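You operate a simulated robot arm through the tools that you are given. There is no shell and no other tool. Be economical: measure what you need, move in short steps, check, and stop when the job is done.

You run a simulated two-armed robot. Do the job below in one go: nothing can be reset, and whatever is moved stays where it is left.

## Task
Press the yellow reset button three times. Put the clear reel on the clipped papers. Take the orange reel that expires first and leave it on the green tray on the brown table. Put the black reel with the latest date on top of the brown carton on the black table. Switch the cooler switch off. Fetch the black plug from the top of the orange bench and set it on the low shelf of the small grey table. Take the yellow plug and put it on the brown table. Turn the t knob to 4. Put the power module labelled "D6" from the blue table on the bottom shelf of the extractor rack. Take the wide silver heatsink and put it on the top left shelf of the steel rack. Take the black heatsink from the second level from the bottom of the grey shelf and leave it on the third level from the top of the grey shelf. Fetch the pink bag and set it on the third level from the top of the grey shelf. Take the foam pad and put it on the top left shelf of the steel rack. Take the brown reel with the earliest date from the low left shelf of the steel rack and leave it on the middle left shelf of the steel rack. The order is free. Set down upright: pink bag.
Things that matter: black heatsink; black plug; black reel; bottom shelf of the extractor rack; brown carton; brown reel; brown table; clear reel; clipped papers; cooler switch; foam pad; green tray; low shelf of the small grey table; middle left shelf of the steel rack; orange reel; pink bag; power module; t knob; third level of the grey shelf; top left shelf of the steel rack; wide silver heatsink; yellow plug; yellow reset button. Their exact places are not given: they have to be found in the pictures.

It is judged by the outcome, as a careful person would: the job done as asked, and still so three seconds after it is handed in. It fails if anything else is knocked over, pushed out of place, dropped, spilled or broken.

## Robot
Two 7-joint arms with fingered hands on one trunk, on a base that drives. Base frame: it is fixed to the floor where the robot stands at the start and does not move with it; the origin is under the middle of the robot, x ahead of it, y to its left, z up; the surface under the hand at the start is at about z = 800. Units: mm, degrees, N and s.
The left shoulder is at the start at [21, 214, 1394], the right one opposite. With the tool pointing down near the work surface each hand reaches from about 100 to 500 mm from the robot's upright axis, wherever it stands, measured 20 degrees to its own side. Places, roughly: black heatsink (6x4x3 cm) [2400, -7500, 600]; black plug (3x2x3 cm) [1600, -2300, 800]; black reel [500, -1750, 1000]; bottom shelf of the extractor rack [3500, -3700, 400]; brown carton [3250, -2000, 750]; brown reel [-2500, -5250, 750]; brown table [3400, -100, 800]; clear reel [500, -250, 1000]; clipped papers [-1750, -3750, 750]; cooler switch [600, -2400, 800]; foam pad (18x13x4 cm) [-2300, -5800, 800]; green tray [3500, -500, 750]; low shelf of the small grey table [600, -2300, 300]; middle left shelf of the steel rack [-2600, -5200, 1300]; orange reel [500, -1500, 1000]; pink bag (13x5x8 cm) [-400, -7200, 800]; power module [500, -5000, 750]; t knob [400, -3400, 900]; third level of the grey shelf [2400, -7400, 900]; top left shelf of the steel rack [-2600, -5200, 1800]; wide silver heatsink (3x3x3 cm) [1400, -4800, 800]; yellow plug (3x2x3 cm) [1700, -2400, 800]; yellow reset button [500, 0, 900]. Payload 3.3 kg a hand.
Tool frame (each hand has its own): the origin (TCP) lies between the finger pads and is the grasp point; the fingertips stand 26 mm ahead of it; z points along the fingers, y is the line along which they close. The gripper opens to 132 mm. The gripper's body begins 73 mm behind the TCP. The gripper is a hand of 2 fingers: y runs from the thumb to the fingers, the wrist lies at [0, 0, -224] in the tool frame, and closing takes about 1.5 s.
Orientation is told as [roll, pitch, yaw] about the base's x, y, z axes, in that order, counted from this pose: with the fingers straight down and closing along the base's y, the tool's x points along the base's -x, its y along +y and its z along -z.

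## Interface
- The arms move only by the tool apply_moves. It takes "left_steps", "right_steps" or both (then of equal length, played together; a hand with none holds still); each is a list of rows, each a list of 7 numbers: the shift along the tool's x, y, z in mm, then the turn, a rotation vector about the tool's x, y, z in degrees, then the opening, from 0 (shut) to 1 (fully open). In form: [[tx, ty, tz, wx, wy, wz, grip], ...]. A call has 1 to 10 rows; each row shifts and turns the commanded pose from where the row before left it, along the tool's axes as they then stand. Each row takes 0.2 s and may step no farther than 50 mm and 8.6 degrees from the row before; otherwise, or with a gripper value out of range, the whole call is refused. A pose out of reach is approached as far as the arm can. The call stops where the force on the tool passes 40 N (or 10 N more than at its start, if that is more) or the arm is blocked; 0.2 s more then pass. Each finger travels about 153 mm/s and halts on what it meets, pressing with about 29 N; the grip force reading is that of the motor and also rises with nothing between the fingers. The clock runs only during rows and for 0.2 s after the last one: add rows that do not move to give the fingers time. It gives the time, the measured TCP pose, the force on the tool (base axes), the opening and the grip force at its end, in the units of the frame above (readings bear some noise), with the torque about the TCP (base axes, N m) and any sound that the robot's microphone picked up.
- Cameras (640 x 400 px; columns grow to the right, rows downward): "scene" is now at [86.6, -15.9, 1547.9]; the picture's right is [-0.19, -0.98, 0.00], its down [-0.74, 0.14, -0.65] and it looks along [0.64, -0.12, -0.76] (base axes); focal length 259 px, centre (320, 200). "left" rides on the left gripper at [-66, -3, -99] in its tool frame; the picture's right is [0.04, -1.00, 0.00], its down [0.83, 0.03, -0.55] and it looks along [0.55, 0.02, 0.83] (tool axes); focal length 261 px, centre (320, 200). "right" rides on the right gripper at [66, -3, -99] in its tool frame; the picture's right is [0.04, 1.00, 0.00], its down [-0.83, 0.03, -0.55] and it looks along [-0.55, 0.02, 0.83] (tool axes); focal length 261 px, centre (320, 200).
- capture(camera): a new picture of that camera. No time passes.
- lift_body(by): slides the trunk up (or, below 0, down) by that many mm; the arms and the scene camera ride with it, the base frame stays. It gives what a move gives, with no picture.
- roll_base(legs): drives the robot by 1 to 6 legs, each [ahead, left, turn to the left] in mm, mm and degrees, along the robot's own axes; the way and the turn of a leg run together, so that a leg with both is an arc; at most 1500 mm and 180 degrees a leg. The arms and the cameras ride along, it lands a little off, and it stops where it bumps. It gives what a move gives.
- preshape(shape, hand): the hand has 2 fingers and takes this shape, open, in about a second: jaw (thumb against the fingers, like two jaws); tri (thumb and two fingers); tip (a fingertip pinch); poke (one finger out to press); point (the index stretched); flat (the hand flat); cup (the hand cupped); fist (a fist). The gripper value then closes the fingers along that shape, each until it touches; the sizes above hold for jaw. It gives what a move gives, with no picture.
- head_to(pan, tilt): turns the head with the scene camera to pan (to the left, within 86 degrees either way) and tilt (down, from -29 to 69), counted from straight ahead of the robot. It gives what a move gives.
- point_at(camera, pixels): there is no depth. For up to 12 entries [column, row, z] of the newest picture of that camera ("zoom" is the newest enlarged one), the place [x, y] in the base frame at which the ray of that pixel passes the height z, good to about 2 mm. No time passes.
- inspect(camera, box): a new picture of the part [left, top, right, bottom] of that camera's present view, enlarged. No time passes.
- job_done(): hands the job in; it is judged then, once.

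Work in short steps. Measure before you move; look again where a grasp or a placing could have gone wrong, and mend it. You have 385 turns and 370 pictures in all, those below and enlarged ones among them. Open the grippers and draw the arms clear of the work before you hand the job in, unless the task says otherwise.

The tools are called by a JSON object that holds its "fn" and its "kwargs". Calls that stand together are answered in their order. apply_moves: Moves the arms, as the interface text tells. Its arguments: {"type":"object","properties":{"left_steps":{"type":"array"},"right_steps":{"type":"array"}},"required":[]} The other tools are called the same way: lift_body (by) slides the trunk up or down; preshape (shape, hand) gives the hand a shape; roll_base (legs) drives the base; head_to (pan, tilt) turns the head that bears the scene camera; capture (camera) takes a picture; point_at (camera, pixels) gives the place at which the rays of pixels pass given heights; inspect (camera, box) takes an enlarged picture of a part of a camera's view; job_done () hands the job in.

At the start:

```text
time_s: 0.0
left_ee_pos: [327.0, 110.4, 1251.3]
left_tcp_rot: [-0.1, 0.0, 0.1]
left_ft_force: [0.6, 0.2, 0.1]
left_ft_torque: [-0.04, 0.01, 0.01]
left_finger_gap: 131.7
left_gripper_force: 0.0
left_shape: jaw
right_ee_pos: [365.8, -181.4, 1174.9]
right_tcp_rot: [0.1, 0.0, 0.1]
right_ft_force: [0.0, -0.1, 0.5]
right_ft_torque: [0.0, 0.01, 0.01]
right_finger_gap: 132.1
right_gripper_force: 0.2
right_shape: jaw
trunk travel left (down, up): [-675.0, 86.0]
robot x, y, heading: [-2.1, -2.3, 0.2]
head pan, tilt: [-10.7, 49.2]
```

scene: 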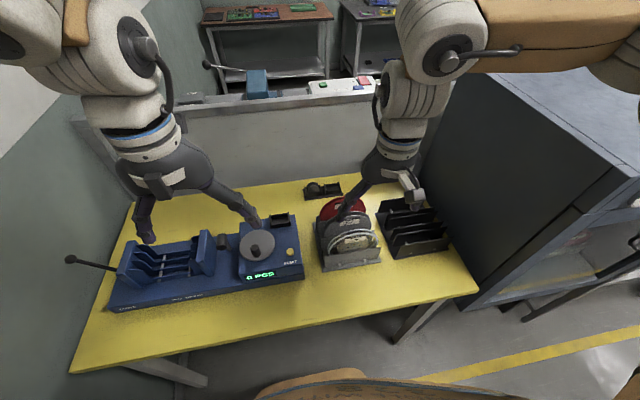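
right: 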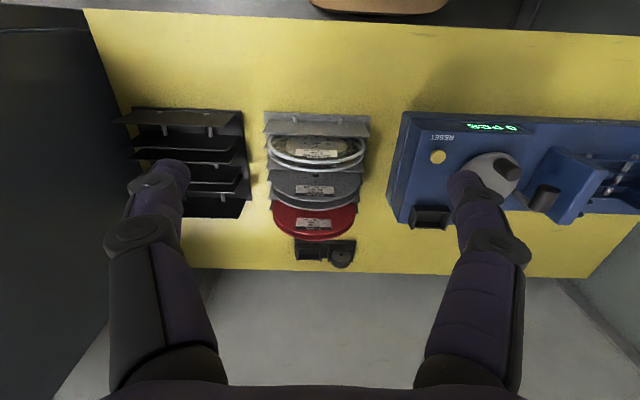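
left: 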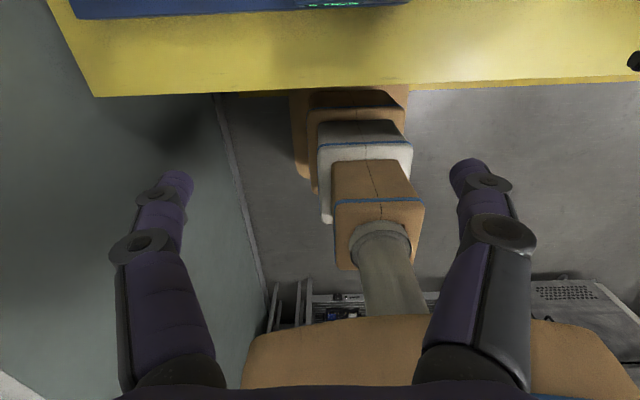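

The picture shows the yellow table with the blue counter (RESET button near right-camera pixel (437,157)) and a reel rack. I enlarge both and measure the button.

{"fn": "inspect", "kwargs": {"camera": "right", "box": [240, 90, 540, 280]}}

{"fn": "inspect", "kwargs": {"camera": "scene", "box": [200, 170, 460, 320]}}

{"fn": "point_at", "kwargs": {"camera": "right", "pixels": [[437, 157, 850], [437, 157, 900], [400, 222, 800], [320, 145, 900], [320, 180, 900], [320, 218, 900], [372, 135, 850], [264, 135, 850]]}}

{"fn": "point_at", "kwargs": {"camera": "scene", "pixels": [[290, 252, 850], [290, 252, 900], [290, 252, 880], [350, 240, 900], [350, 240, 950]]}}

```text
2.11 times, centred on (390, 185) of right
```

zoom: 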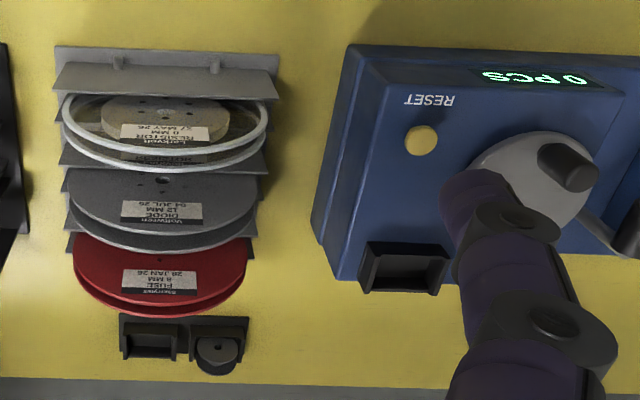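

```text
2.46 times, centred on (330, 245) of scene
```

zoom: 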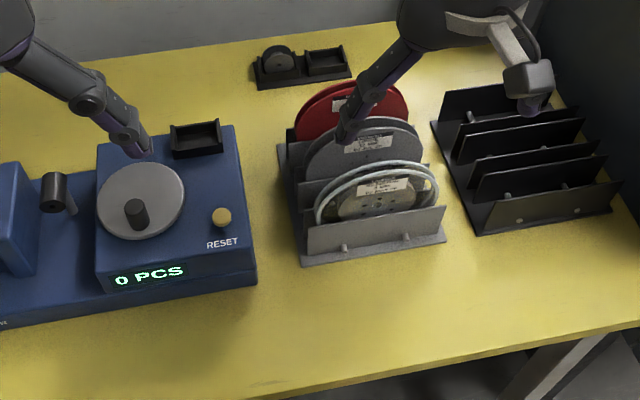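

```text
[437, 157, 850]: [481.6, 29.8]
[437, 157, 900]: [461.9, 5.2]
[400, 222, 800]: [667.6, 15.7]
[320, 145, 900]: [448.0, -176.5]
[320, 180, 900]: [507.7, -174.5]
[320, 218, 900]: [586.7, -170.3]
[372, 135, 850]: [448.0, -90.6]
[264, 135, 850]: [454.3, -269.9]
```

```text
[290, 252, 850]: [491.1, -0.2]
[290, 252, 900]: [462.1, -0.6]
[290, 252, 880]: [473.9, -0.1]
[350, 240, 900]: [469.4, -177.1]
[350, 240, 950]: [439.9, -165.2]
```

Combining both views, the button top is at about (456,-1,912). I shut the left hand and bring it over the button.

{"fn": "apply_moves", "kwargs": {"left_steps": [[-32, -27.7, 0, 0, 0, 0, 0], [-32, -27.7, 0, 0, 0, 0, 0], [-32, -27.7, 0, 0, 0, 0, 0], [-33, -27.8, 0, 0, 0, 0, 0], [0, 0, 45, 0, 0, 0, 0], [0, 0, 45, 0, 0, 0, 0], [0, 0, 45, 0, 0, 0, 0], [0, 0, 45, 0, 0, 0, 0], [0, 0, 45, 0, 0, 0, 0], [0, 0, 46, 0, 0, 0, 0]]}}

{"fn": "inspect", "kwargs": {"camera": "scene", "box": [200, 170, 460, 320]}}

{"fn": "capture", "kwargs": {"camera": "left"}}

```text
time_s: 2.4
left_ee_pos: [458.2, 49.5, 987.7]
left_tcp_rot: [-0.3, -0.7, 3.3]
left_ft_force: [-0.1, 0.6, 0.1]
left_ft_torque: [0.0, 0.03, 0.02]
left_finger_gap: 0.0
left_gripper_force: 29.2
left_shape: jaw
left hand out of reach, approached as far as the arm can: row 4, 7, 8, 9, 10
right_ee_pos: [365.3, -180.7, 1173.7]
right_tcp_rot: [0.1, 0.0, 0.1]
right_ft_force: [-0.3, 0.8, 0.4]
right_ft_torque: [0.01, -0.03, 0.0]
right_finger_gap: 132.0
right_gripper_force: 0.0
right_shape: jaw
trunk travel left (down, up): [-675.0, 86.0]
robot x, y, heading: [-1.7, -2.3, 0.0]
head pan, tilt: [-10.7, 49.2]
stopped in row 10 (left hand): the arm was blocked; the commanded pose is now the measured one
```

```text
2.46 times, centred on (330, 245) of scene
```

zoom: 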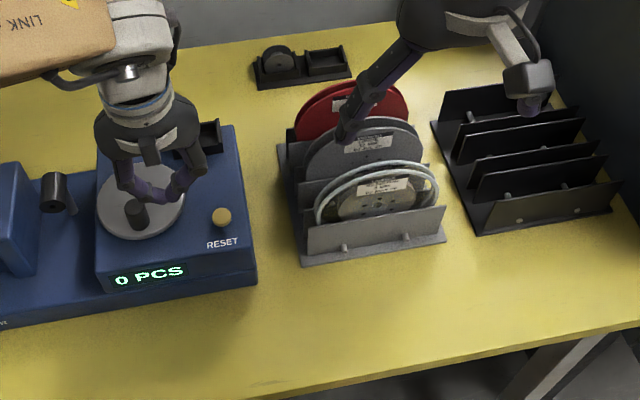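

```text
363 pictures are left
```

left: 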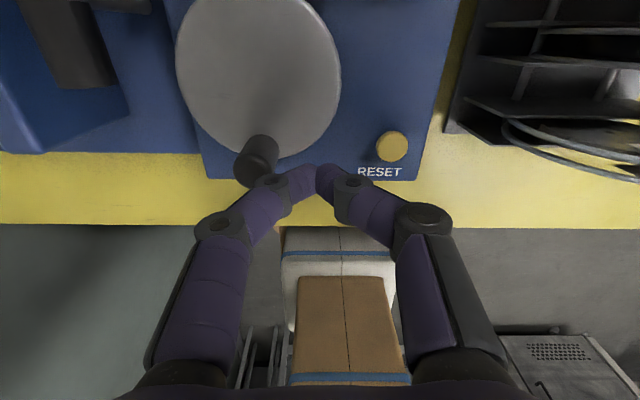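

The left arm cannot reach across to y = 0. I raise it and shift the base to the right so that the button lies on its own side.

{"fn": "apply_moves", "kwargs": {"left_steps": [[0, 0, -40, 0, 0, 0, 0], [20, 0, -20, 0, 0, 0, 0]]}}

{"fn": "roll_base", "kwargs": {"legs": [[0, -100, 0]]}}

```text
time_s: 3.0
left_ee_pos: [434.9, 46.5, 1047.0]
left_tcp_rot: [-0.3, -0.6, 2.6]
left_ft_force: [0.2, 0.4, 0.5]
left_ft_torque: [-0.01, 0.01, 0.01]
left_finger_gap: 0.0
left_gripper_force: 28.6
left_shape: jaw
right_ee_pos: [365.0, -180.6, 1172.6]
right_tcp_rot: [0.0, -0.1, 0.0]
right_ft_force: [-0.1, -0.2, 0.0]
right_ft_torque: [-0.03, 0.02, -0.01]
right_finger_gap: 132.0
right_gripper_force: 0.1
right_shape: jaw
trunk travel left (down, up): [-675.0, 86.0]
robot x, y, heading: [0.3, -0.0, 0.1]
head pan, tilt: [-10.7, 49.2]
```

```text
time_s: 4.2
left_ee_pos: [435.5, -54.4, 1047.4]
left_tcp_rot: [-0.3, -0.6, 2.6]
left_ft_force: [0.3, 0.1, -0.3]
left_ft_torque: [0.01, -0.01, 0.03]
left_finger_gap: 0.2
left_gripper_force: 28.7
left_shape: jaw
right_ee_pos: [366.8, -280.0, 1173.2]
right_tcp_rot: [0.1, 0.1, -0.1]
right_ft_force: [0.3, -0.3, -1.2]
right_ft_torque: [0.04, -0.04, 0.02]
right_finger_gap: 131.9
right_gripper_force: 0.0
right_shape: jaw
trunk travel left (down, up): [-675.0, 86.0]
robot x, y, heading: [0.3, -98.1, 0.1]
head pan, tilt: [-10.7, 49.2]
```

Now I move over the button at (456,-1) and down to tips just above it.

{"fn": "apply_moves", "kwargs": {"left_steps": [[-10, 27, 0, 0, 0, 2.6, 0], [-11, 27, 0, 0, 0, 0, 0], [0, 0, 45, 0, 0, 0, 0], [0, 0, 40, 0, 0, 0, 0], [0, 0, 0, 0, 0, 0, 0]]}}

{"fn": "capture", "kwargs": {"camera": "left"}}

```text
time_s: 5.3
left_ee_pos: [457.3, 0.1, 961.2]
left_tcp_rot: [-0.3, -0.6, 0.1]
left_ft_force: [0.0, 0.4, 0.9]
left_ft_torque: [0.0, 0.01, 0.04]
left_finger_gap: 0.1
left_gripper_force: 29.3
left_shape: jaw
right_ee_pos: [365.9, -281.2, 1174.0]
right_tcp_rot: [0.1, 0.1, 0.0]
right_ft_force: [0.4, -1.8, -0.8]
right_ft_torque: [0.0, -0.05, 0.01]
right_finger_gap: 131.9
right_gripper_force: 0.1
right_shape: jaw
trunk travel left (down, up): [-675.0, 86.0]
robot x, y, heading: [-1.2, -101.8, 0.1]
head pan, tilt: [-10.7, 49.2]
```

```text
362 pictures are left
```

left: 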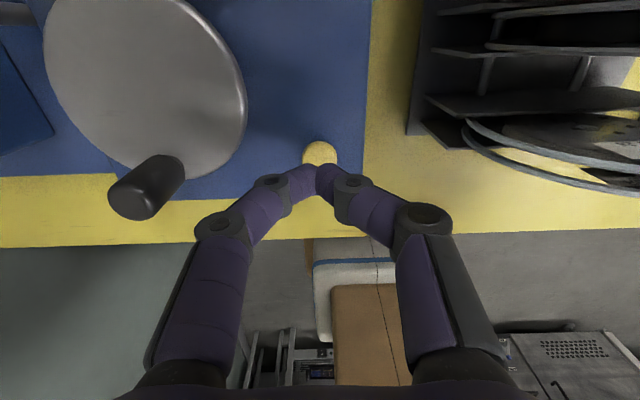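

The button (320,152) lies right at the tips. I verify its position, then press in small steps.

{"fn": "point_at", "kwargs": {"camera": "left", "pixels": [[320, 152, 912], [320, 152, 900], [320, 152, 890]]}}

{"fn": "apply_moves", "kwargs": {"left_steps": [[0, 0, 10, 0, 0, 0, 0], [0, 0, 6, 0, 0, 0, 0], [0, 0, 5, 0, 0, 0, 0], [0, 0, 4, 0, 0, 0, 0], [0, 0, 4, 0, 0, 0, 0], [0, 0, 3, 0, 0, 0, 0], [0, 0, 3, 0, 0, 0, 0], [0, 0, 3, 0, 0, 0, 0], [0, 0, 3, 0, 0, 0, 0], [0, 0, 3, 0, 0, 0, 0]]}}

```text
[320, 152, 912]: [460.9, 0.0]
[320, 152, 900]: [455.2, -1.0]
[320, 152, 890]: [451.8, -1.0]
```

```text
time_s: 7.0
left_ee_pos: [460.4, -1.9, 933.0]
left_tcp_rot: [-0.4, -1.8, 0.2]
left_ft_force: [-3.9, -0.1, 73.7]
left_ft_torque: [0.07, -0.06, -0.03]
left_finger_gap: 0.0
left_gripper_force: 28.9
left_shape: jaw
right_ee_pos: [362.3, -281.4, 1175.3]
right_tcp_rot: [0.1, -0.3, 0.1]
right_ft_force: [-1.0, 0.0, -0.7]
right_ft_torque: [0.02, 0.01, 0.0]
right_finger_gap: 132.1
right_gripper_force: 0.1
right_shape: jaw
trunk travel left (down, up): [-675.0, 86.0]
robot x, y, heading: [-2.4, -102.1, 0.1]
head pan, tilt: [-10.7, 49.2]
heard: click
stopped in row 8 (left hand): the force on the tool passed its limit at 42 N (the readings are from after the stop); the commanded pose is now the measured one
```

A click was heard: one press. I lift 15 mm and look whether the press counted only once.

{"fn": "apply_moves", "kwargs": {"left_steps": [[0, 0, -10, 0, 0, 0, 0], [0, 0, -5, 0, 0, 0, 0], [0, 0, 0, 0, 0, 0, 0], [0, 0, 6, 0, 0, 0, 0], [0, 0, 4, 0, 0, 0, 0], [0, 0, 3, 0, 0, 0, 0], [0, 0, 2, 0, 0, 0, 0], [0, 0, 2, 0, 0, 0, 0]]}}

```text
time_s: 8.8
left_ee_pos: [458.1, 0.9, 928.8]
left_tcp_rot: [-0.2, -1.3, 0.2]
left_ft_force: [-2.1, 6.4, 43.9]
left_ft_torque: [0.17, 0.23, -0.01]
left_finger_gap: 0.1
left_gripper_force: 29.4
left_shape: jaw
right_ee_pos: [363.2, -281.3, 1175.8]
right_tcp_rot: [0.0, -0.2, 0.0]
right_ft_force: [-0.4, 0.3, -0.1]
right_ft_torque: [-0.02, 0.0, 0.01]
right_finger_gap: 131.9
right_gripper_force: 0.1
right_shape: jaw
trunk travel left (down, up): [-675.0, 86.0]
robot x, y, heading: [2.7, -100.7, -0.0]
head pan, tilt: [-10.7, 49.2]
heard: click
```

Second click. The third press in the same manner, then I lift clear.

{"fn": "apply_moves", "kwargs": {"left_steps": [[0, 0, -10, 0, 0, 0, 0], [0, 0, -5, 0, 0, 0, 0], [0, 0, 0, 0, 0, 0, 0], [0, 0, 6, 0, 0, 0, 0], [0, 0, 4, 0, 0, 0, 0], [0, 0, 3, 0, 0, 0, 0], [0, 0, 2, 0, 0, 0, 0], [0, 0, 1, 0, 0, 0, 0]]}}

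```text
time_s: 10.6
left_ee_pos: [458.7, 0.1, 929.1]
left_tcp_rot: [-0.3, -1.4, 0.2]
left_ft_force: [-2.2, 1.7, 47.4]
left_ft_torque: [0.04, 0.28, -0.02]
left_finger_gap: 0.0
left_gripper_force: 29.0
left_shape: jaw
right_ee_pos: [363.2, -280.1, 1173.4]
right_tcp_rot: [0.2, -0.2, 0.0]
right_ft_force: [0.3, 0.6, 0.6]
right_ft_torque: [0.02, -0.01, -0.03]
right_finger_gap: 131.9
right_gripper_force: 0.0
right_shape: jaw
trunk travel left (down, up): [-675.0, 86.0]
robot x, y, heading: [0.8, -98.0, -0.2]
head pan, tilt: [-10.7, 49.2]
```

No click this time. I lift high and look at the display before going on.

{"fn": "apply_moves", "kwargs": {"left_steps": [[0, 0, -15, 0, 0, 0, 0], [0, 0, -20, 0, 0, 0, 0], [0, 0, 0, 0, 0, 0, 0]]}}

{"fn": "inspect", "kwargs": {"camera": "scene", "box": [200, 150, 400, 290]}}

{"fn": "inspect", "kwargs": {"camera": "left", "box": [240, 100, 400, 200]}}

```text
time_s: 11.4
left_ee_pos: [457.6, -1.2, 960.3]
left_tcp_rot: [-0.4, -0.9, 0.2]
left_ft_force: [0.8, -0.8, 0.8]
left_ft_torque: [0.02, 0.02, -0.02]
left_finger_gap: 0.1
left_gripper_force: 28.9
left_shape: jaw
right_ee_pos: [366.3, -279.5, 1174.5]
right_tcp_rot: [0.0, 0.0, 0.0]
right_ft_force: [-0.1, 1.3, -0.2]
right_ft_torque: [-0.02, 0.04, -0.01]
right_finger_gap: 131.8
right_gripper_force: 0.0
right_shape: jaw
trunk travel left (down, up): [-675.0, 86.0]
robot x, y, heading: [1.9, -99.0, 0.1]
head pan, tilt: [-10.7, 49.2]
```

```text
2.86 times, centred on (300, 220) of scene
```

zoom: 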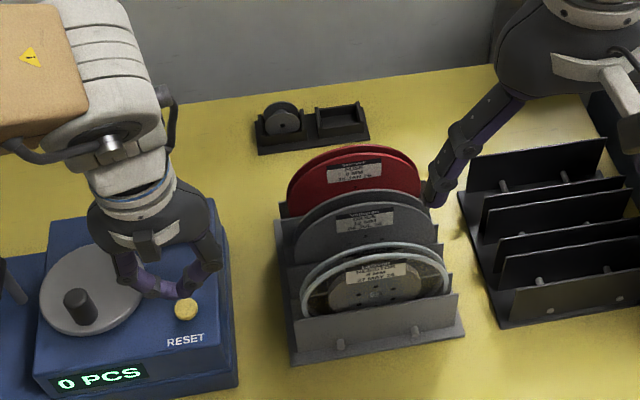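

```text
4.00 times, centred on (320, 150) of left
```

zoom: 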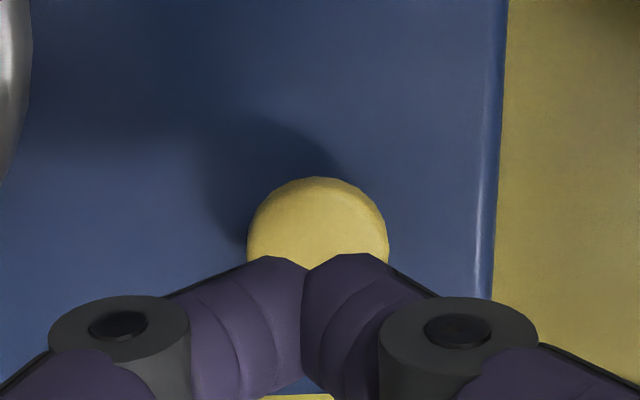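

The button stands up again; clicks heard: two. I judge the last press did not release first, so I press once more from well above and listen.

{"fn": "apply_moves", "kwargs": {"left_steps": [[0, 0, 10, 0, 0, 0, 0], [0, 0, 7, 0, 0, 0, 0], [0, 0, 5, 0, 0, 0, 0], [0, 0, 4, 0, 0, 0, 0], [0, 0, 3, 0, 0, 0, 0], [0, 0, 3, 0, 0, 0, 0], [0, 0, 3, 0, 0, 0, 0], [0, 0, 3, 0, 0, 0, 0]]}}

```text
time_s: 13.0
left_ee_pos: [461.8, 0.0, 933.4]
left_tcp_rot: [-0.4, -2.1, 0.3]
left_ft_force: [-4.4, 0.0, 78.3]
left_ft_torque: [-0.27, -0.02, 0.01]
left_finger_gap: 0.0
left_gripper_force: 28.8
left_shape: jaw
right_ee_pos: [362.3, -281.0, 1173.9]
right_tcp_rot: [0.2, -0.3, 0.0]
right_ft_force: [0.3, -0.2, 1.1]
right_ft_torque: [0.02, 0.02, 0.0]
right_finger_gap: 132.1
right_gripper_force: 0.0
right_shape: jaw
trunk travel left (down, up): [-675.0, 86.0]
robot x, y, heading: [0.4, -98.6, -0.1]
head pan, tilt: [-10.7, 49.2]
heard: click
stopped in row 8 (left hand): the force on the tool passed its limit at 42 N (the readings are from after the stop); the commanded pose is now the measured one
```

Three clicks are heard. I lift the left hand away and take pictures of the reel rack from both cameras to triangulate the clear reel.

{"fn": "apply_moves", "kwargs": {"left_steps": [[0, 0, -40, 0, 0, 0, 0], [0, 0, -50, 0, 0, 0, 0], [40, 0, -30, 0, 0, 0, 0.5], [50, 0, 0, 0, 0, 0, 1], [40, 0, 0, 0, 0, 0, 1]]}}

{"fn": "inspect", "kwargs": {"camera": "scene", "box": [270, 180, 400, 280]}}

{"fn": "inspect", "kwargs": {"camera": "right", "box": [320, 80, 560, 240]}}

```text
time_s: 14.2
left_ee_pos: [328.7, -1.0, 1043.7]
left_tcp_rot: [-0.4, -1.3, 0.3]
left_ft_force: [0.3, 0.9, 0.0]
left_ft_torque: [-0.02, 0.02, 0.01]
left_finger_gap: 131.9
left_gripper_force: 0.0
left_shape: jaw
right_ee_pos: [367.1, -281.1, 1173.0]
right_tcp_rot: [0.0, -0.1, 0.0]
right_ft_force: [-0.1, 0.2, -0.3]
right_ft_torque: [0.01, 0.01, -0.01]
right_finger_gap: 132.2
right_gripper_force: 0.1
right_shape: jaw
trunk travel left (down, up): [-675.0, 86.0]
robot x, y, heading: [-2.4, -101.8, 0.1]
head pan, tilt: [-10.7, 49.2]
```

```text
4.00 times, centred on (335, 230) of scene
```

zoom: 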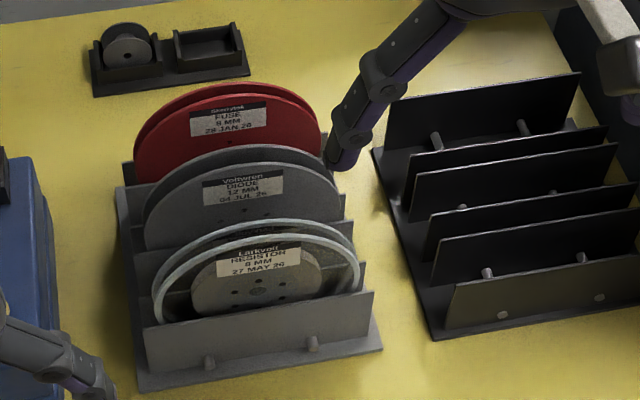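

```text
2.50 times, centred on (440, 160) of right
```

zoom: 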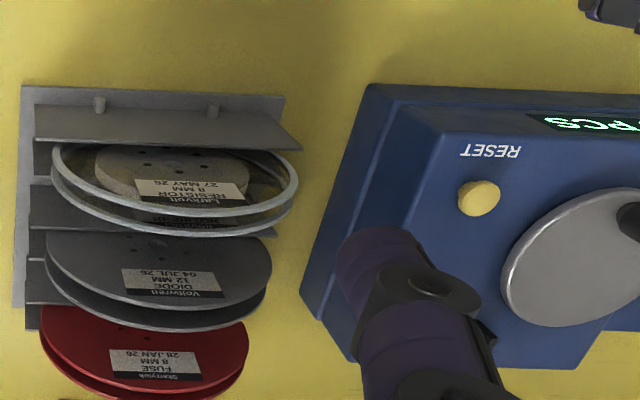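

I triangulate the clear reel's top edges: front flange top and rear flange top in both views.

{"fn": "point_at", "kwargs": {"camera": "zoom", "pixels": [[178, 216, 850], [178, 216, 900], [178, 216, 950], [172, 238, 900], [172, 238, 950], [51, 165, 850], [51, 165, 900], [300, 175, 850], [300, 175, 900], [120, 140, 870], [36, 105, 870], [300, 149, 870]]}}

{"fn": "point_at", "kwargs": {"camera": "scene", "pixels": [[320.5, 237, 850], [320.5, 237, 900], [320.5, 237, 950], [320.5, 234.5, 900], [320.5, 234.5, 950], [293, 265, 850], [345, 257, 850], [293, 265, 900], [345, 257, 900], [296, 262, 870], [347, 253, 870]]}}

```text
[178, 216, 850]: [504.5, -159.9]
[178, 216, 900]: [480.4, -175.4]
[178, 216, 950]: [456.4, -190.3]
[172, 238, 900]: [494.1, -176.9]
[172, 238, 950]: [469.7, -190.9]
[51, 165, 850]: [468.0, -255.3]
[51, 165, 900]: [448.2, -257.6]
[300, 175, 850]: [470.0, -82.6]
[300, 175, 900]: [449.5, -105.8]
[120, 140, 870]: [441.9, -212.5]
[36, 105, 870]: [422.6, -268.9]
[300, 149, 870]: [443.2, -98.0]
```

```text
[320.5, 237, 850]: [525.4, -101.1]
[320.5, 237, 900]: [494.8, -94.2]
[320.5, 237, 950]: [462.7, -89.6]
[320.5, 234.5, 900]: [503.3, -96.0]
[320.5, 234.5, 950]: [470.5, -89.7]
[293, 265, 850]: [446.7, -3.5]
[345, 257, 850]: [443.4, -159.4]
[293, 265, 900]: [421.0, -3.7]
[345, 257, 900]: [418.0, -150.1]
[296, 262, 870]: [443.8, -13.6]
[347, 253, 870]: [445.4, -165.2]
```

The scene readings came from the older picture, but the right view gives the clear reel upright near x 459–472, y ≈ -177, top z ≈ 950. I turn the right hand by 90° so that it closes across the reel's thickness, and shift the base left a bit.

{"fn": "roll_base", "kwargs": {"legs": [[0, 40, 0]]}}

{"fn": "apply_moves", "kwargs": {"right_steps": [[0, 0, 0, 0, 0, 8.5, 0.45], [0, 0, 0, 0, 0, 8.5, 0.45], [0, 0, 0, 0, 0, 8.5, 0.45], [0, 0, 0, 0, 0, 8.5, 0.45], [0, 0, 0, 0, 0, 8.5, 0.45], [0, 0, 0, 0, 0, 8.5, 0.45], [0, 0, 0, 0, 0, 8.5, 0.45], [0, 0, 0, 0, 0, 8.5, 0.45], [0, 0, 0, 0, 0, 8.5, 0.45], [0, 0, 0, 0, 0, 8.5, 0.45]]}}

{"fn": "capture", "kwargs": {"camera": "scene"}}

{"fn": "capture", "kwargs": {"camera": "right"}}

```text
time_s: 15.1
left_ee_pos: [329.1, 41.0, 1043.9]
left_tcp_rot: [-0.5, -1.2, 0.3]
left_ft_force: [-0.2, 0.2, -0.1]
left_ft_torque: [-0.01, -0.02, 0.0]
left_finger_gap: 131.9
left_gripper_force: 0.0
left_shape: jaw
right_ee_pos: [366.7, -239.8, 1173.9]
right_tcp_rot: [0.0, 0.0, 0.0]
right_ft_force: [0.2, 0.5, 1.2]
right_ft_torque: [-0.03, 0.01, 0.0]
right_finger_gap: 132.0
right_gripper_force: 0.0
right_shape: jaw
trunk travel left (down, up): [-675.0, 86.0]
robot x, y, heading: [0.3, -62.8, -0.0]
head pan, tilt: [-10.7, 49.2]
```

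```text
time_s: 17.3
left_ee_pos: [327.9, 39.7, 1044.6]
left_tcp_rot: [-0.4, -1.1, 0.3]
left_ft_force: [-0.7, 0.9, -0.1]
left_ft_torque: [-0.01, -0.01, 0.0]
left_finger_gap: 131.9
left_gripper_force: 0.0
left_shape: jaw
right_ee_pos: [366.5, -240.1, 1174.0]
right_tcp_rot: [0.1, 0.1, -85.0]
right_ft_force: [0.6, 0.1, -1.0]
right_ft_torque: [0.01, -0.01, 0.0]
right_finger_gap: 59.8
right_gripper_force: 0.1
right_shape: jaw
trunk travel left (down, up): [-675.0, 86.0]
robot x, y, heading: [-1.1, -60.6, -0.1]
head pan, tilt: [-10.7, 49.2]
```

```text
357 pictures are left
```

scene: 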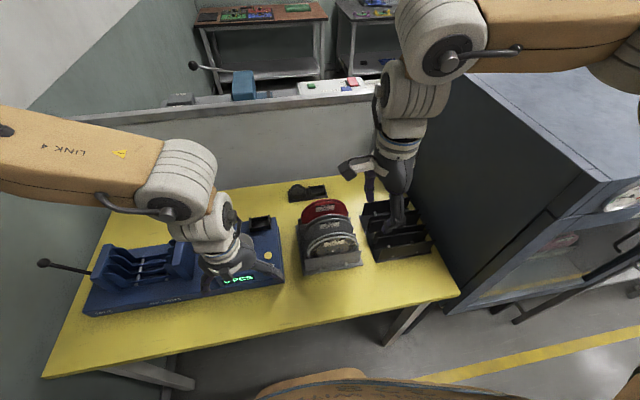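

```text
356 pictures are left
```

right: 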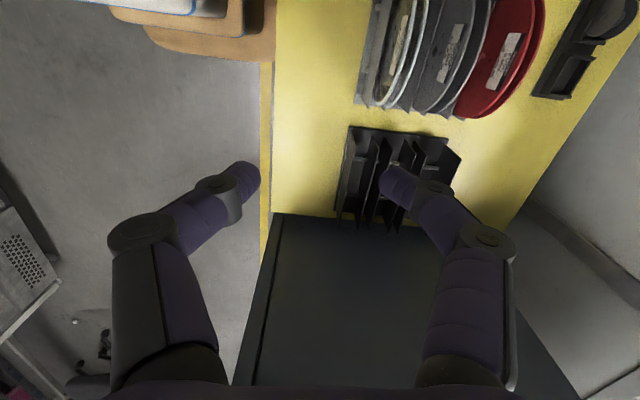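

Turned fine. I move above the reel, at (466,-177,1060), and look with the hand camera.

{"fn": "apply_moves", "kwargs": {"right_steps": [[16, 25, 0, 0, 0, 4.9, 0.45], [16, 25, 0, 0, 0, 0, 0.45], [16, 25, 0, 0, 0, 0, 0.45], [15, 25, 0, 0, 0, 0, 0.45], [0, 0, 40, 0, 0, 0, 0.45], [0, 0, 40, 0, 0, 0, 0.45], [0, 0, 34, 0, 0, 0, 0.45]]}}

{"fn": "capture", "kwargs": {"camera": "right"}}

{"fn": "inspect", "kwargs": {"camera": "scene", "box": [260, 150, 440, 280]}}

```text
time_s: 18.9
left_ee_pos: [328.6, 39.0, 1043.8]
left_tcp_rot: [-0.4, -1.3, 0.3]
left_ft_force: [0.3, -0.7, -0.5]
left_ft_torque: [0.0, 0.02, -0.01]
left_finger_gap: 131.8
left_gripper_force: 0.1
left_shape: jaw
right_ee_pos: [464.1, -176.9, 1059.6]
right_tcp_rot: [0.1, 0.0, -89.9]
right_ft_force: [-0.3, 0.3, 0.7]
right_ft_torque: [0.02, 0.01, 0.01]
right_finger_gap: 60.0
right_gripper_force: 0.1
right_shape: jaw
trunk travel left (down, up): [-675.0, 86.0]
robot x, y, heading: [2.6, -59.1, 0.3]
head pan, tilt: [-10.7, 49.2]
```

```text
355 pictures are left
```

right: 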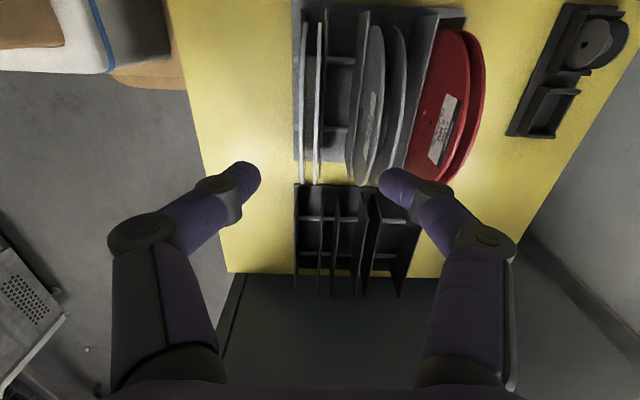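

```text
3.08 times, centred on (350, 215) of scene
```

zoom: 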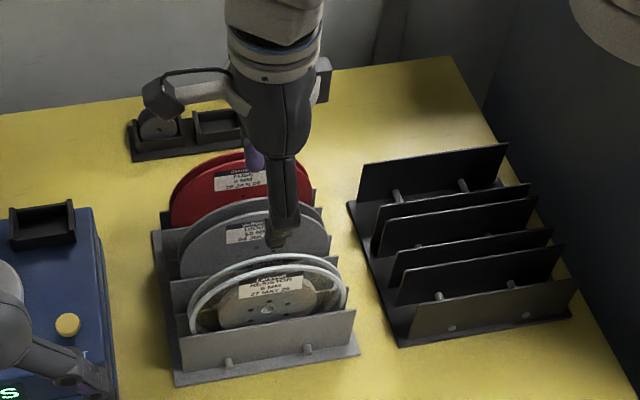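

The clear reel's flanges show as lines at columns 303 and 318. I measure them.

{"fn": "point_at", "kwargs": {"camera": "right", "pixels": [[302, 100, 930], [318, 100, 930], [304, 180, 850], [317, 180, 850], [362, 100, 930], [395, 110, 930], [350, 80, 850], [295, 100, 870], [302, 60, 930], [318, 60, 930]]}}

{"fn": "inspect", "kwargs": {"camera": "right", "box": [260, 0, 420, 200]}}

```text
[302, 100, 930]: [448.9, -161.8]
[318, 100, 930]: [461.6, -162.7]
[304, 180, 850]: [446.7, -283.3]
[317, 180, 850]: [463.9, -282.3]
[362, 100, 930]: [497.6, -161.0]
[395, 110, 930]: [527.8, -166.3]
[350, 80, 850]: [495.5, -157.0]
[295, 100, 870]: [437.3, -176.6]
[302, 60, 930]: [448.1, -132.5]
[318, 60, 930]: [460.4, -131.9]
```

```text
2.00 times, centred on (340, 100) of right
```

zoom: 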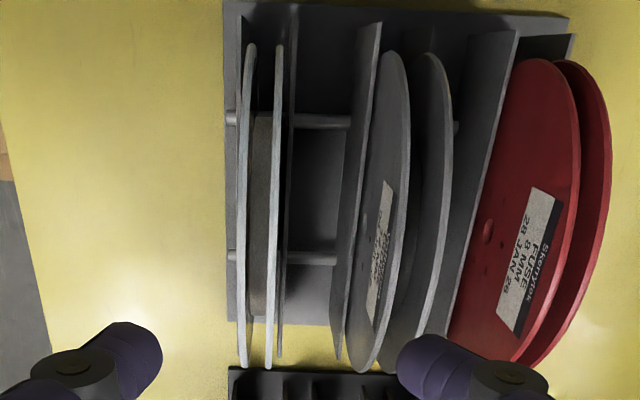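

The flanges stand at x≈449 and 461, so the reel centre is at 455. With the opening reduced to 40 mm I descend to z 937 and close.

{"fn": "apply_moves", "kwargs": {"right_steps": [[-6, -9, 0, 0, 0, 0, 0.3], [0, 0, 0, 0, 0, 0, 0.3], [0, 0, 40, 0, 0, 0, 0.3], [0, 0, 40, 0, 0, 0, 0.3], [0, 0, 20, 0, 0, 0, 0.3], [0, 0, 0, 0, 0, 0, 0.3]]}}

{"fn": "inspect", "kwargs": {"camera": "right", "box": [200, 0, 520, 200]}}

{"fn": "inspect", "kwargs": {"camera": "scene", "box": [260, 150, 440, 280]}}

```text
time_s: 20.3
left_ee_pos: [328.8, 40.4, 1043.4]
left_tcp_rot: [-0.4, -1.1, 0.3]
left_ft_force: [-0.5, 0.1, -0.1]
left_ft_torque: [-0.01, 0.03, -0.02]
left_finger_gap: 131.8
left_gripper_force: 0.0
left_shape: jaw
right_ee_pos: [454.9, -180.6, 958.9]
right_tcp_rot: [0.0, 0.0, -89.9]
right_ft_force: [-0.8, 0.5, 0.6]
right_ft_torque: [0.02, 0.02, 0.01]
right_finger_gap: 39.8
right_gripper_force: 0.0
right_shape: jaw
trunk travel left (down, up): [-675.0, 86.0]
robot x, y, heading: [2.0, -59.5, -0.0]
head pan, tilt: [-10.7, 49.2]
```

```text
2.00 times, centred on (360, 100) of right
```

zoom: 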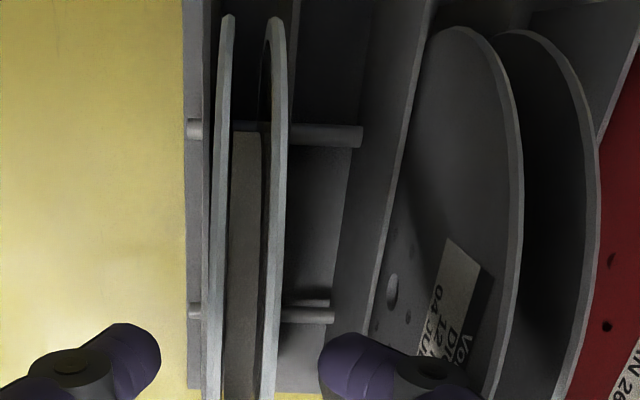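

```text
3.08 times, centred on (350, 215) of scene
```

zoom: 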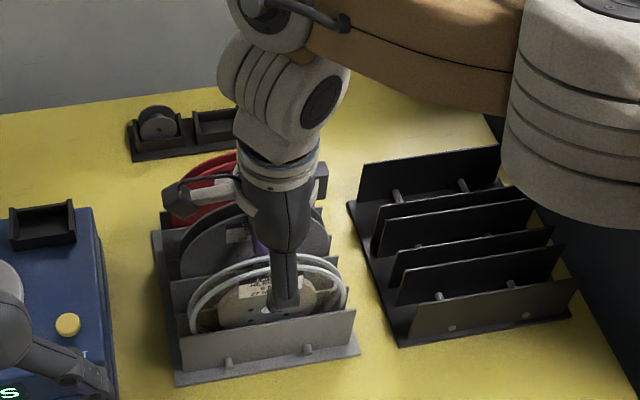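

The reel sits midway between the fingers. I go 20 mm lower and close.

{"fn": "apply_moves", "kwargs": {"right_steps": [[0, 0, 12, 0, 0, 0, 0.3], [0, 0, 10, 0, 0, 0, 0.3], [0, 0, 0, 0, 0, 0, 0.1], [0, 0, 0, 0, 0, 0, 0], [0, 0, 0, 0, 0, 0, 0], [0, 0, 0, 0, 0, 0, 0]]}}

```text
time_s: 21.7
left_ee_pos: [329.5, 41.3, 1043.1]
left_tcp_rot: [-0.4, -1.2, 0.3]
left_ft_force: [0.4, 0.2, 0.8]
left_ft_torque: [0.0, -0.04, 0.01]
left_finger_gap: 131.9
left_gripper_force: 0.0
left_shape: jaw
right_ee_pos: [454.7, -180.5, 937.0]
right_tcp_rot: [0.0, 0.0, -89.8]
right_ft_force: [-0.2, -0.8, -1.0]
right_ft_torque: [0.02, -0.01, 0.04]
right_finger_gap: 9.0
right_gripper_force: 28.7
right_shape: jaw
trunk travel left (down, up): [-675.0, 86.0]
robot x, y, heading: [0.3, -60.5, 0.1]
head pan, tilt: [-10.7, 49.2]
```

The gap holds at 9 mm: something is gripped. I lift straight up and check.

{"fn": "apply_moves", "kwargs": {"right_steps": [[0, 0, -20, 0, 0, 0, 0], [0, 0, -40, 0, 0, 0, 0], [0, 0, -40, 0, 0, 0, 0], [0, 0, -40, 0, 0, 0, 0], [0, 0, -40, 0, 0, 0, 0], [0, 0, -40, 0, 0, 0, 0]]}}

{"fn": "capture", "kwargs": {"camera": "scene"}}

```text
time_s: 23.1
left_ee_pos: [328.7, 39.9, 1044.0]
left_tcp_rot: [-0.5, -1.3, 0.3]
left_ft_force: [0.1, 0.2, -0.4]
left_ft_torque: [-0.01, -0.04, 0.01]
left_finger_gap: 131.9
left_gripper_force: 0.1
left_shape: jaw
right_ee_pos: [454.8, -180.0, 1158.2]
right_tcp_rot: [0.0, 0.0, -89.8]
right_ft_force: [-0.2, 0.2, -0.9]
right_ft_torque: [0.0, -0.01, 0.0]
right_finger_gap: 8.9
right_gripper_force: 28.8
right_shape: jaw
trunk travel left (down, up): [-675.0, 86.0]
robot x, y, heading: [1.0, -58.9, 0.2]
head pan, tilt: [-10.7, 49.2]
```

```text
350 pictures are left
```

scene: 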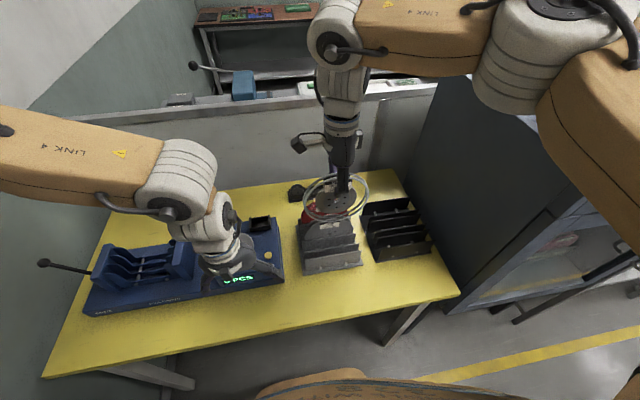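

The reel is held. I draw both hands in and pan the head right to see the way.

{"fn": "apply_moves", "kwargs": {"right_steps": [[0, -40, 0, 0, 0, 0, 0], [0, -40, 0, 0, 0, 0, 0], [0, -40, 0, 0, 0, 0, 0], [0, 0, 0, 0, 0, 0, 0]], "left_steps": [[0, 0, -40, 0, 0, 0, 0.5], [0, 0, -40, 0, 0, 0, 0.5], [0, 20, -40, 0, 0, 0, 0.5], [0, 40, 0, 0, 0, 0, 0.5]]}}

{"fn": "head_to", "kwargs": {"pan": -70, "tilt": 25}}

{"fn": "capture", "kwargs": {"camera": "scene"}}

```text
time_s: 24.1
left_ee_pos: [325.7, 104.1, 1162.2]
left_tcp_rot: [-0.4, -1.2, 0.3]
left_ft_force: [-0.1, 0.9, 0.1]
left_ft_torque: [0.02, 0.03, 0.02]
left_finger_gap: 66.1
left_gripper_force: 0.2
left_shape: jaw
right_ee_pos: [377.2, -181.2, 1157.3]
right_tcp_rot: [-0.1, 0.0, -89.8]
right_ft_force: [-0.6, -0.6, -0.5]
right_ft_torque: [0.01, -0.02, 0.02]
right_finger_gap: 9.0
right_gripper_force: 29.0
right_shape: jaw
right hand out of reach, approached as far as the arm can: row 3
trunk travel left (down, up): [-675.0, 86.0]
robot x, y, heading: [-0.9, -62.8, -0.2]
head pan, tilt: [-10.7, 49.2]
```

```text
time_s: 25.4
left_ee_pos: [325.9, 101.0, 1162.0]
left_tcp_rot: [-0.3, -1.2, 0.3]
left_ft_force: [0.2, 0.4, -0.7]
left_ft_torque: [0.01, 0.02, -0.01]
left_finger_gap: 66.0
left_gripper_force: 0.0
left_shape: jaw
right_ee_pos: [377.0, -182.1, 1157.3]
right_tcp_rot: [-0.1, 0.1, -89.6]
right_ft_force: [0.4, 0.2, -1.3]
right_ft_torque: [-0.01, 0.01, -0.02]
right_finger_gap: 8.9
right_gripper_force: 28.9
right_shape: jaw
trunk travel left (down, up): [-675.0, 86.0]
robot x, y, heading: [0.8, -59.0, -0.2]
head pan, tilt: [-70.0, 25.0]
```

```text
349 pictures are left
```

scene: 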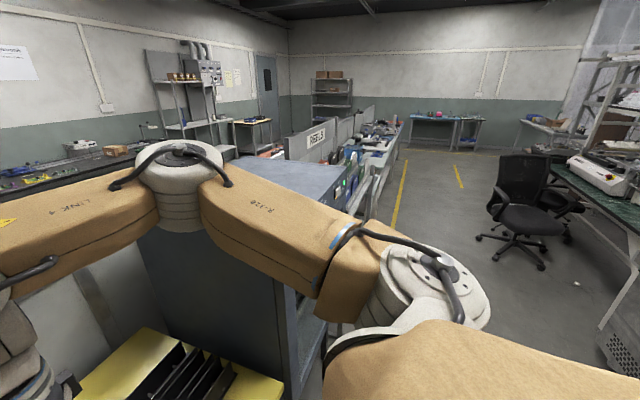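

I see an aisle to the right with a chair and a green bench beyond it. I measure floor points.

{"fn": "point_at", "kwargs": {"camera": "scene", "pixels": [[395, 220, 0], [405, 165, 0], [458, 180, 0], [490, 238, 0], [548, 262, 0], [600, 325, 0], [560, 175, 750], [430, 118, 750], [375, 245, 0], [313, 110, 1000], [575, 180, 700], [545, 122, 750]]}}

{"fn": "head_to", "kwargs": {"pan": -86, "tilt": 25}}

{"fn": "capture", "kwargs": {"camera": "scene"}}

```text
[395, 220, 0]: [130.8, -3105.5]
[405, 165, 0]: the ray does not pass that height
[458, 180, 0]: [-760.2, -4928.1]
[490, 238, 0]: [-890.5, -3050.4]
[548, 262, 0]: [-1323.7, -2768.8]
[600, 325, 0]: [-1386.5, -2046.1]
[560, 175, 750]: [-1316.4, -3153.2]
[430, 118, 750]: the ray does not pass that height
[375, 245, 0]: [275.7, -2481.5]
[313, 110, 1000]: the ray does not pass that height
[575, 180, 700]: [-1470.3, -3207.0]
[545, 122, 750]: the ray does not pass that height
```

```text
time_s: 26.2
left_ee_pos: [326.1, 100.4, 1162.9]
left_tcp_rot: [-0.5, -1.2, 0.4]
left_ft_force: [-0.3, -0.9, 0.8]
left_ft_torque: [0.0, -0.02, 0.0]
left_finger_gap: 66.3
left_gripper_force: 0.1
left_shape: jaw
right_ee_pos: [377.1, -181.5, 1156.6]
right_tcp_rot: [-0.1, 0.2, -89.6]
right_ft_force: [-0.8, -0.2, -1.2]
right_ft_torque: [0.02, -0.01, -0.02]
right_finger_gap: 9.0
right_gripper_force: 29.3
right_shape: jaw
trunk travel left (down, up): [-675.0, 86.0]
robot x, y, heading: [-1.2, -59.1, 0.1]
head pan, tilt: [-85.9, 25.0]
```

```text
348 pictures are left
```

scene: 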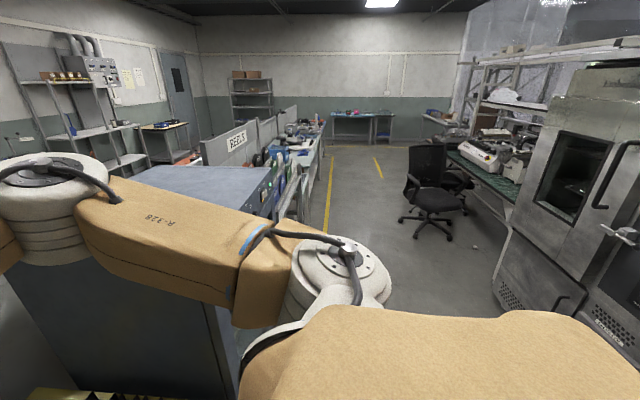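

The aisle runs along x≈-330 between cabinet (x≥275) and chair (x≤-890). I back off, turn right and drive down it.

{"fn": "roll_base", "kwargs": {"legs": [[-340, 0, 0], [0, 0, -90], [1300, 0, 0]]}}

{"fn": "head_to", "kwargs": {"pan": 0, "tilt": 25}}

{"fn": "capture", "kwargs": {"camera": "scene"}}

```text
time_s: 38.4
left_ee_pos: [-164.2, -1692.6, 1161.8]
left_tcp_rot: [-0.4, -1.2, -89.2]
left_ft_force: [0.5, 0.1, -1.0]
left_ft_torque: [0.02, -0.02, 0.01]
left_finger_gap: 66.4
left_gripper_force: 0.0
left_shape: jaw
right_ee_pos: [-448.2, -1744.2, 1156.9]
right_tcp_rot: [-0.1, 0.0, -179.3]
right_ft_force: [-0.1, 0.5, -1.3]
right_ft_torque: [0.03, 0.0, 0.03]
right_finger_gap: 9.0
right_gripper_force: 28.8
right_shape: jaw
trunk travel left (down, up): [-675.0, 86.0]
robot x, y, heading: [-328.2, -1367.4, -89.5]
head pan, tilt: [-85.9, 25.0]
```

```text
time_s: 40.0
left_ee_pos: [-165.2, -1691.8, 1161.8]
left_tcp_rot: [-0.4, -1.2, -89.4]
left_ft_force: [-0.6, 0.6, 0.0]
left_ft_torque: [0.03, 0.02, 0.0]
left_finger_gap: 66.3
left_gripper_force: 0.1
left_shape: jaw
right_ee_pos: [-447.2, -1744.7, 1157.4]
right_tcp_rot: [-0.1, 0.1, -179.4]
right_ft_force: [-0.4, -0.3, -1.3]
right_ft_torque: [-0.01, -0.01, 0.0]
right_finger_gap: 8.8
right_gripper_force: 28.8
right_shape: jaw
trunk travel left (down, up): [-675.0, 86.0]
robot x, y, heading: [-326.0, -1364.6, -89.7]
head pan, tilt: [0.0, 25.0]
```

```text
347 pictures are left
```

scene: 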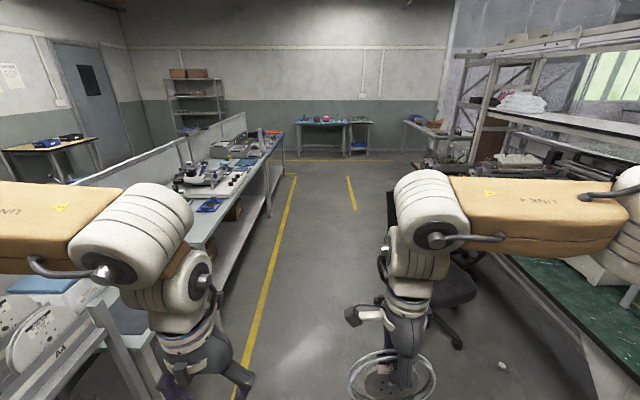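

The way ahead is clear. I drive on to y≈-3700 and pan right to find the clipped papers.

{"fn": "roll_base", "kwargs": {"legs": [[1500, 0, 0], [850, 0, 0]]}}

{"fn": "head_to", "kwargs": {"pan": -80, "tilt": 25}}

{"fn": "capture", "kwargs": {"camera": "scene"}}

```text
time_s: 51.5
left_ee_pos: [-177.2, -4037.5, 1162.3]
left_tcp_rot: [-0.4, -1.2, -90.5]
left_ft_force: [-0.3, -0.6, -0.8]
left_ft_torque: [0.0, 0.0, -0.03]
left_finger_gap: 66.5
left_gripper_force: 0.0
left_shape: jaw
right_ee_pos: [-462.7, -4083.2, 1157.4]
right_tcp_rot: [-0.1, 0.0, 179.4]
right_ft_force: [0.6, -0.1, -0.5]
right_ft_torque: [0.03, 0.0, 0.04]
right_finger_gap: 8.9
right_gripper_force: 29.2
right_shape: jaw
trunk travel left (down, up): [-675.0, 86.0]
robot x, y, heading: [-334.8, -3708.1, -91.0]
head pan, tilt: [0.0, 25.0]
```

```text
time_s: 53.0
left_ee_pos: [-177.5, -4036.8, 1162.3]
left_tcp_rot: [-0.4, -1.2, -90.5]
left_ft_force: [-0.3, 1.2, -0.1]
left_ft_torque: [0.02, 0.01, 0.0]
left_finger_gap: 66.2
left_gripper_force: 0.1
left_shape: jaw
right_ee_pos: [-462.4, -4083.7, 1156.3]
right_tcp_rot: [-0.1, 0.1, 179.4]
right_ft_force: [0.6, -0.4, -0.7]
right_ft_torque: [0.0, 0.01, -0.01]
right_finger_gap: 9.0
right_gripper_force: 29.0
right_shape: jaw
trunk travel left (down, up): [-675.0, 86.0]
robot x, y, heading: [-331.3, -3707.0, -90.7]
head pan, tilt: [-80.0, 25.0]
```

```text
346 pictures are left
```

scene: 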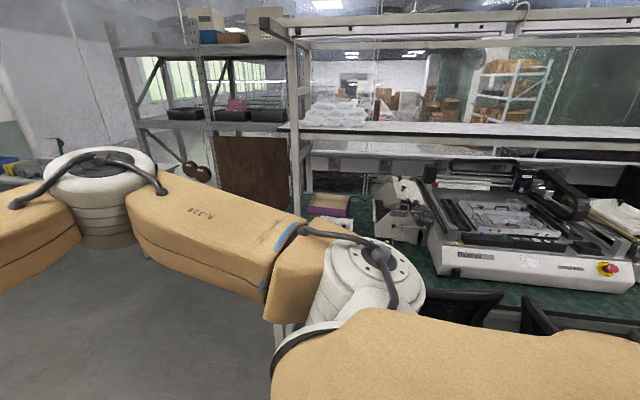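

The green bench and steel rack are visible; something white with a purple box lies at (328,205). I enlarge it.

{"fn": "inspect", "kwargs": {"camera": "scene", "box": [280, 160, 440, 260]}}

{"fn": "point_at", "kwargs": {"camera": "scene", "pixels": [[325, 205, 750], [335, 222, 750], [440, 280, 750], [560, 290, 750], [285, 330, 0]]}}

```text
4.00 times, centred on (360, 210) of scene
```

zoom: 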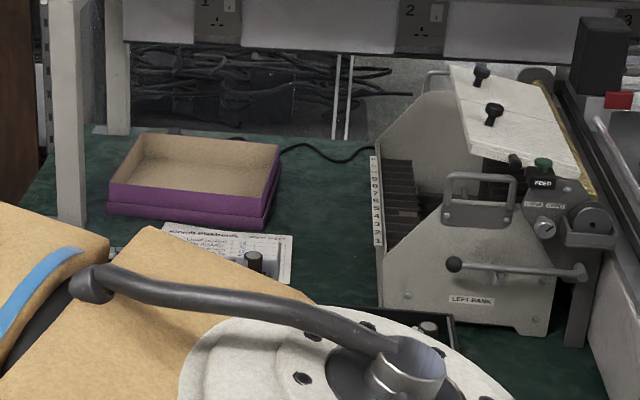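

```text
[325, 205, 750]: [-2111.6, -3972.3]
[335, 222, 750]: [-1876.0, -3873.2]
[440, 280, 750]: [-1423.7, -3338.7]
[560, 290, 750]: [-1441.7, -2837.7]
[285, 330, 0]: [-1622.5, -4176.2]
```

Papers lie near (-1850,-3850), in front of the purple box. I turn to face the bench and approach.

{"fn": "roll_base", "kwargs": {"legs": [[0, 0, -89], [400, 130, 0]]}}

{"fn": "head_to", "kwargs": {"pan": 0, "tilt": 35}}

{"fn": "capture", "kwargs": {"camera": "scene"}}

```text
time_s: 59.3
left_ee_pos: [-1051.1, -4020.4, 1163.2]
left_tcp_rot: [-0.4, -1.2, -178.0]
left_ft_force: [-0.3, 0.5, 0.6]
left_ft_torque: [0.02, 0.01, 0.0]
left_finger_gap: 66.4
left_gripper_force: 0.0
left_shape: jaw
right_ee_pos: [-1109.3, -3738.5, 1156.2]
right_tcp_rot: [0.0, 0.1, 91.9]
right_ft_force: [-0.5, 0.1, -0.2]
right_ft_torque: [-0.02, -0.03, 0.0]
right_finger_gap: 9.0
right_gripper_force: 29.2
right_shape: jaw
trunk travel left (down, up): [-675.0, 86.0]
robot x, y, heading: [-730.9, -3847.1, -178.1]
head pan, tilt: [-80.0, 25.0]
```

```text
time_s: 60.8
left_ee_pos: [-1050.5, -4020.2, 1162.6]
left_tcp_rot: [-0.5, -1.3, -178.1]
left_ft_force: [-0.2, 0.3, 0.5]
left_ft_torque: [-0.01, 0.02, -0.05]
left_finger_gap: 66.4
left_gripper_force: 0.0
left_shape: jaw
right_ee_pos: [-1109.1, -3737.2, 1157.3]
right_tcp_rot: [-0.1, 0.1, 91.9]
right_ft_force: [0.2, -0.8, -1.0]
right_ft_torque: [0.01, 0.02, -0.02]
right_finger_gap: 8.9
right_gripper_force: 29.0
right_shape: jaw
trunk travel left (down, up): [-675.0, 86.0]
robot x, y, heading: [-728.0, -3849.3, -178.5]
head pan, tilt: [0.0, 35.0]
```

```text
344 pictures are left
```

scene: 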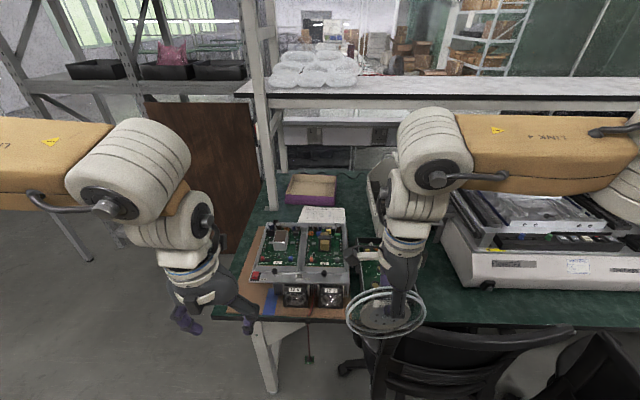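

Papers seem to be at (322,214) behind a PCB assembly. I enlarge and measure.

{"fn": "inspect", "kwargs": {"camera": "scene", "box": [220, 160, 420, 330]}}

{"fn": "point_at", "kwargs": {"camera": "scene", "pixels": [[302, 206, 765], [345, 208, 765], [347, 228, 765], [300, 225, 765], [232, 312, 750], [250, 318, 750], [350, 325, 750], [288, 200, 800], [290, 185, 800]]}}

```text
2.35 times, centred on (320, 245) of scene
```

zoom: 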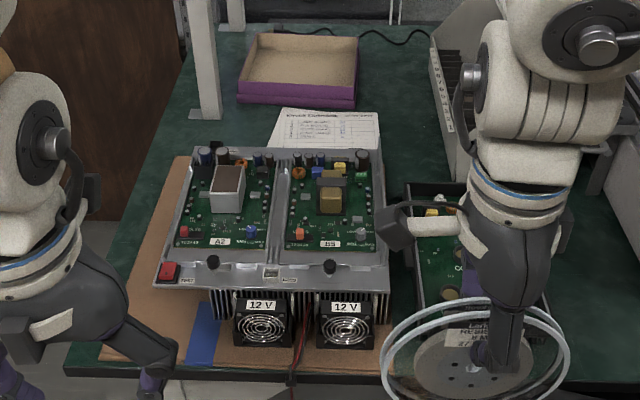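

```text
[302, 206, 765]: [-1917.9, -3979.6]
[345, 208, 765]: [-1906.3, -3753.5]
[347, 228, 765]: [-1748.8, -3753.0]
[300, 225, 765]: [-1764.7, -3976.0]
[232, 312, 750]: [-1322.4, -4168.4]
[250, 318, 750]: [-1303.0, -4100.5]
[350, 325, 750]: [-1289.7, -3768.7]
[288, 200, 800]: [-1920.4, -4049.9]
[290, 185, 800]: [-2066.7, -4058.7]
```

Papers span x -1917…-1750, y -3979…-3753. Coming from the bench's open end (y<-4190) would be shorter; I measure the floor and the brown panel there.

{"fn": "point_at", "kwargs": {"camera": "scene", "pixels": [[90, 258, 0], [230, 252, 0], [265, 200, 0], [150, 240, 0], [260, 205, 750], [270, 205, 760], [273, 208, 760], [268, 390, 0]]}}

{"fn": "head_to", "kwargs": {"pan": 35, "tilt": 30}}

{"fn": "capture", "kwargs": {"camera": "scene"}}

```text
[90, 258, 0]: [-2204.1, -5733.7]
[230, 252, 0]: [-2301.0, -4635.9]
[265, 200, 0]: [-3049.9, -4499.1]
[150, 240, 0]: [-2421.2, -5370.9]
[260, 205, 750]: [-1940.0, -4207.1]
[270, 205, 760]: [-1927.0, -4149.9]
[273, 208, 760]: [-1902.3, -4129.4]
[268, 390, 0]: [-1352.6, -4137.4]
```

```text
time_s: 61.9
left_ee_pos: [-1050.0, -4019.9, 1162.8]
left_tcp_rot: [-0.4, -1.2, -178.1]
left_ft_force: [-0.1, 0.0, 0.3]
left_ft_torque: [0.02, -0.01, -0.03]
left_finger_gap: 66.4
left_gripper_force: 0.0
left_shape: jaw
right_ee_pos: [-1109.1, -3738.6, 1156.7]
right_tcp_rot: [0.0, 0.0, 92.0]
right_ft_force: [-0.1, 0.0, -0.5]
right_ft_torque: [0.0, -0.02, -0.01]
right_finger_gap: 8.9
right_gripper_force: 29.1
right_shape: jaw
trunk travel left (down, up): [-675.0, 86.0]
robot x, y, heading: [-732.4, -3846.5, -178.3]
head pan, tilt: [35.0, 30.0]
```

```text
342 pictures are left
```

scene: 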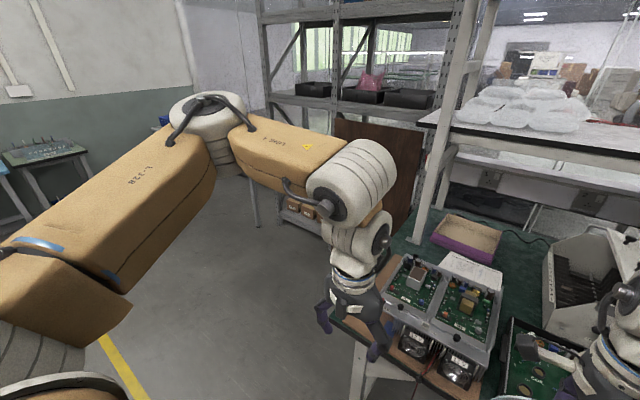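

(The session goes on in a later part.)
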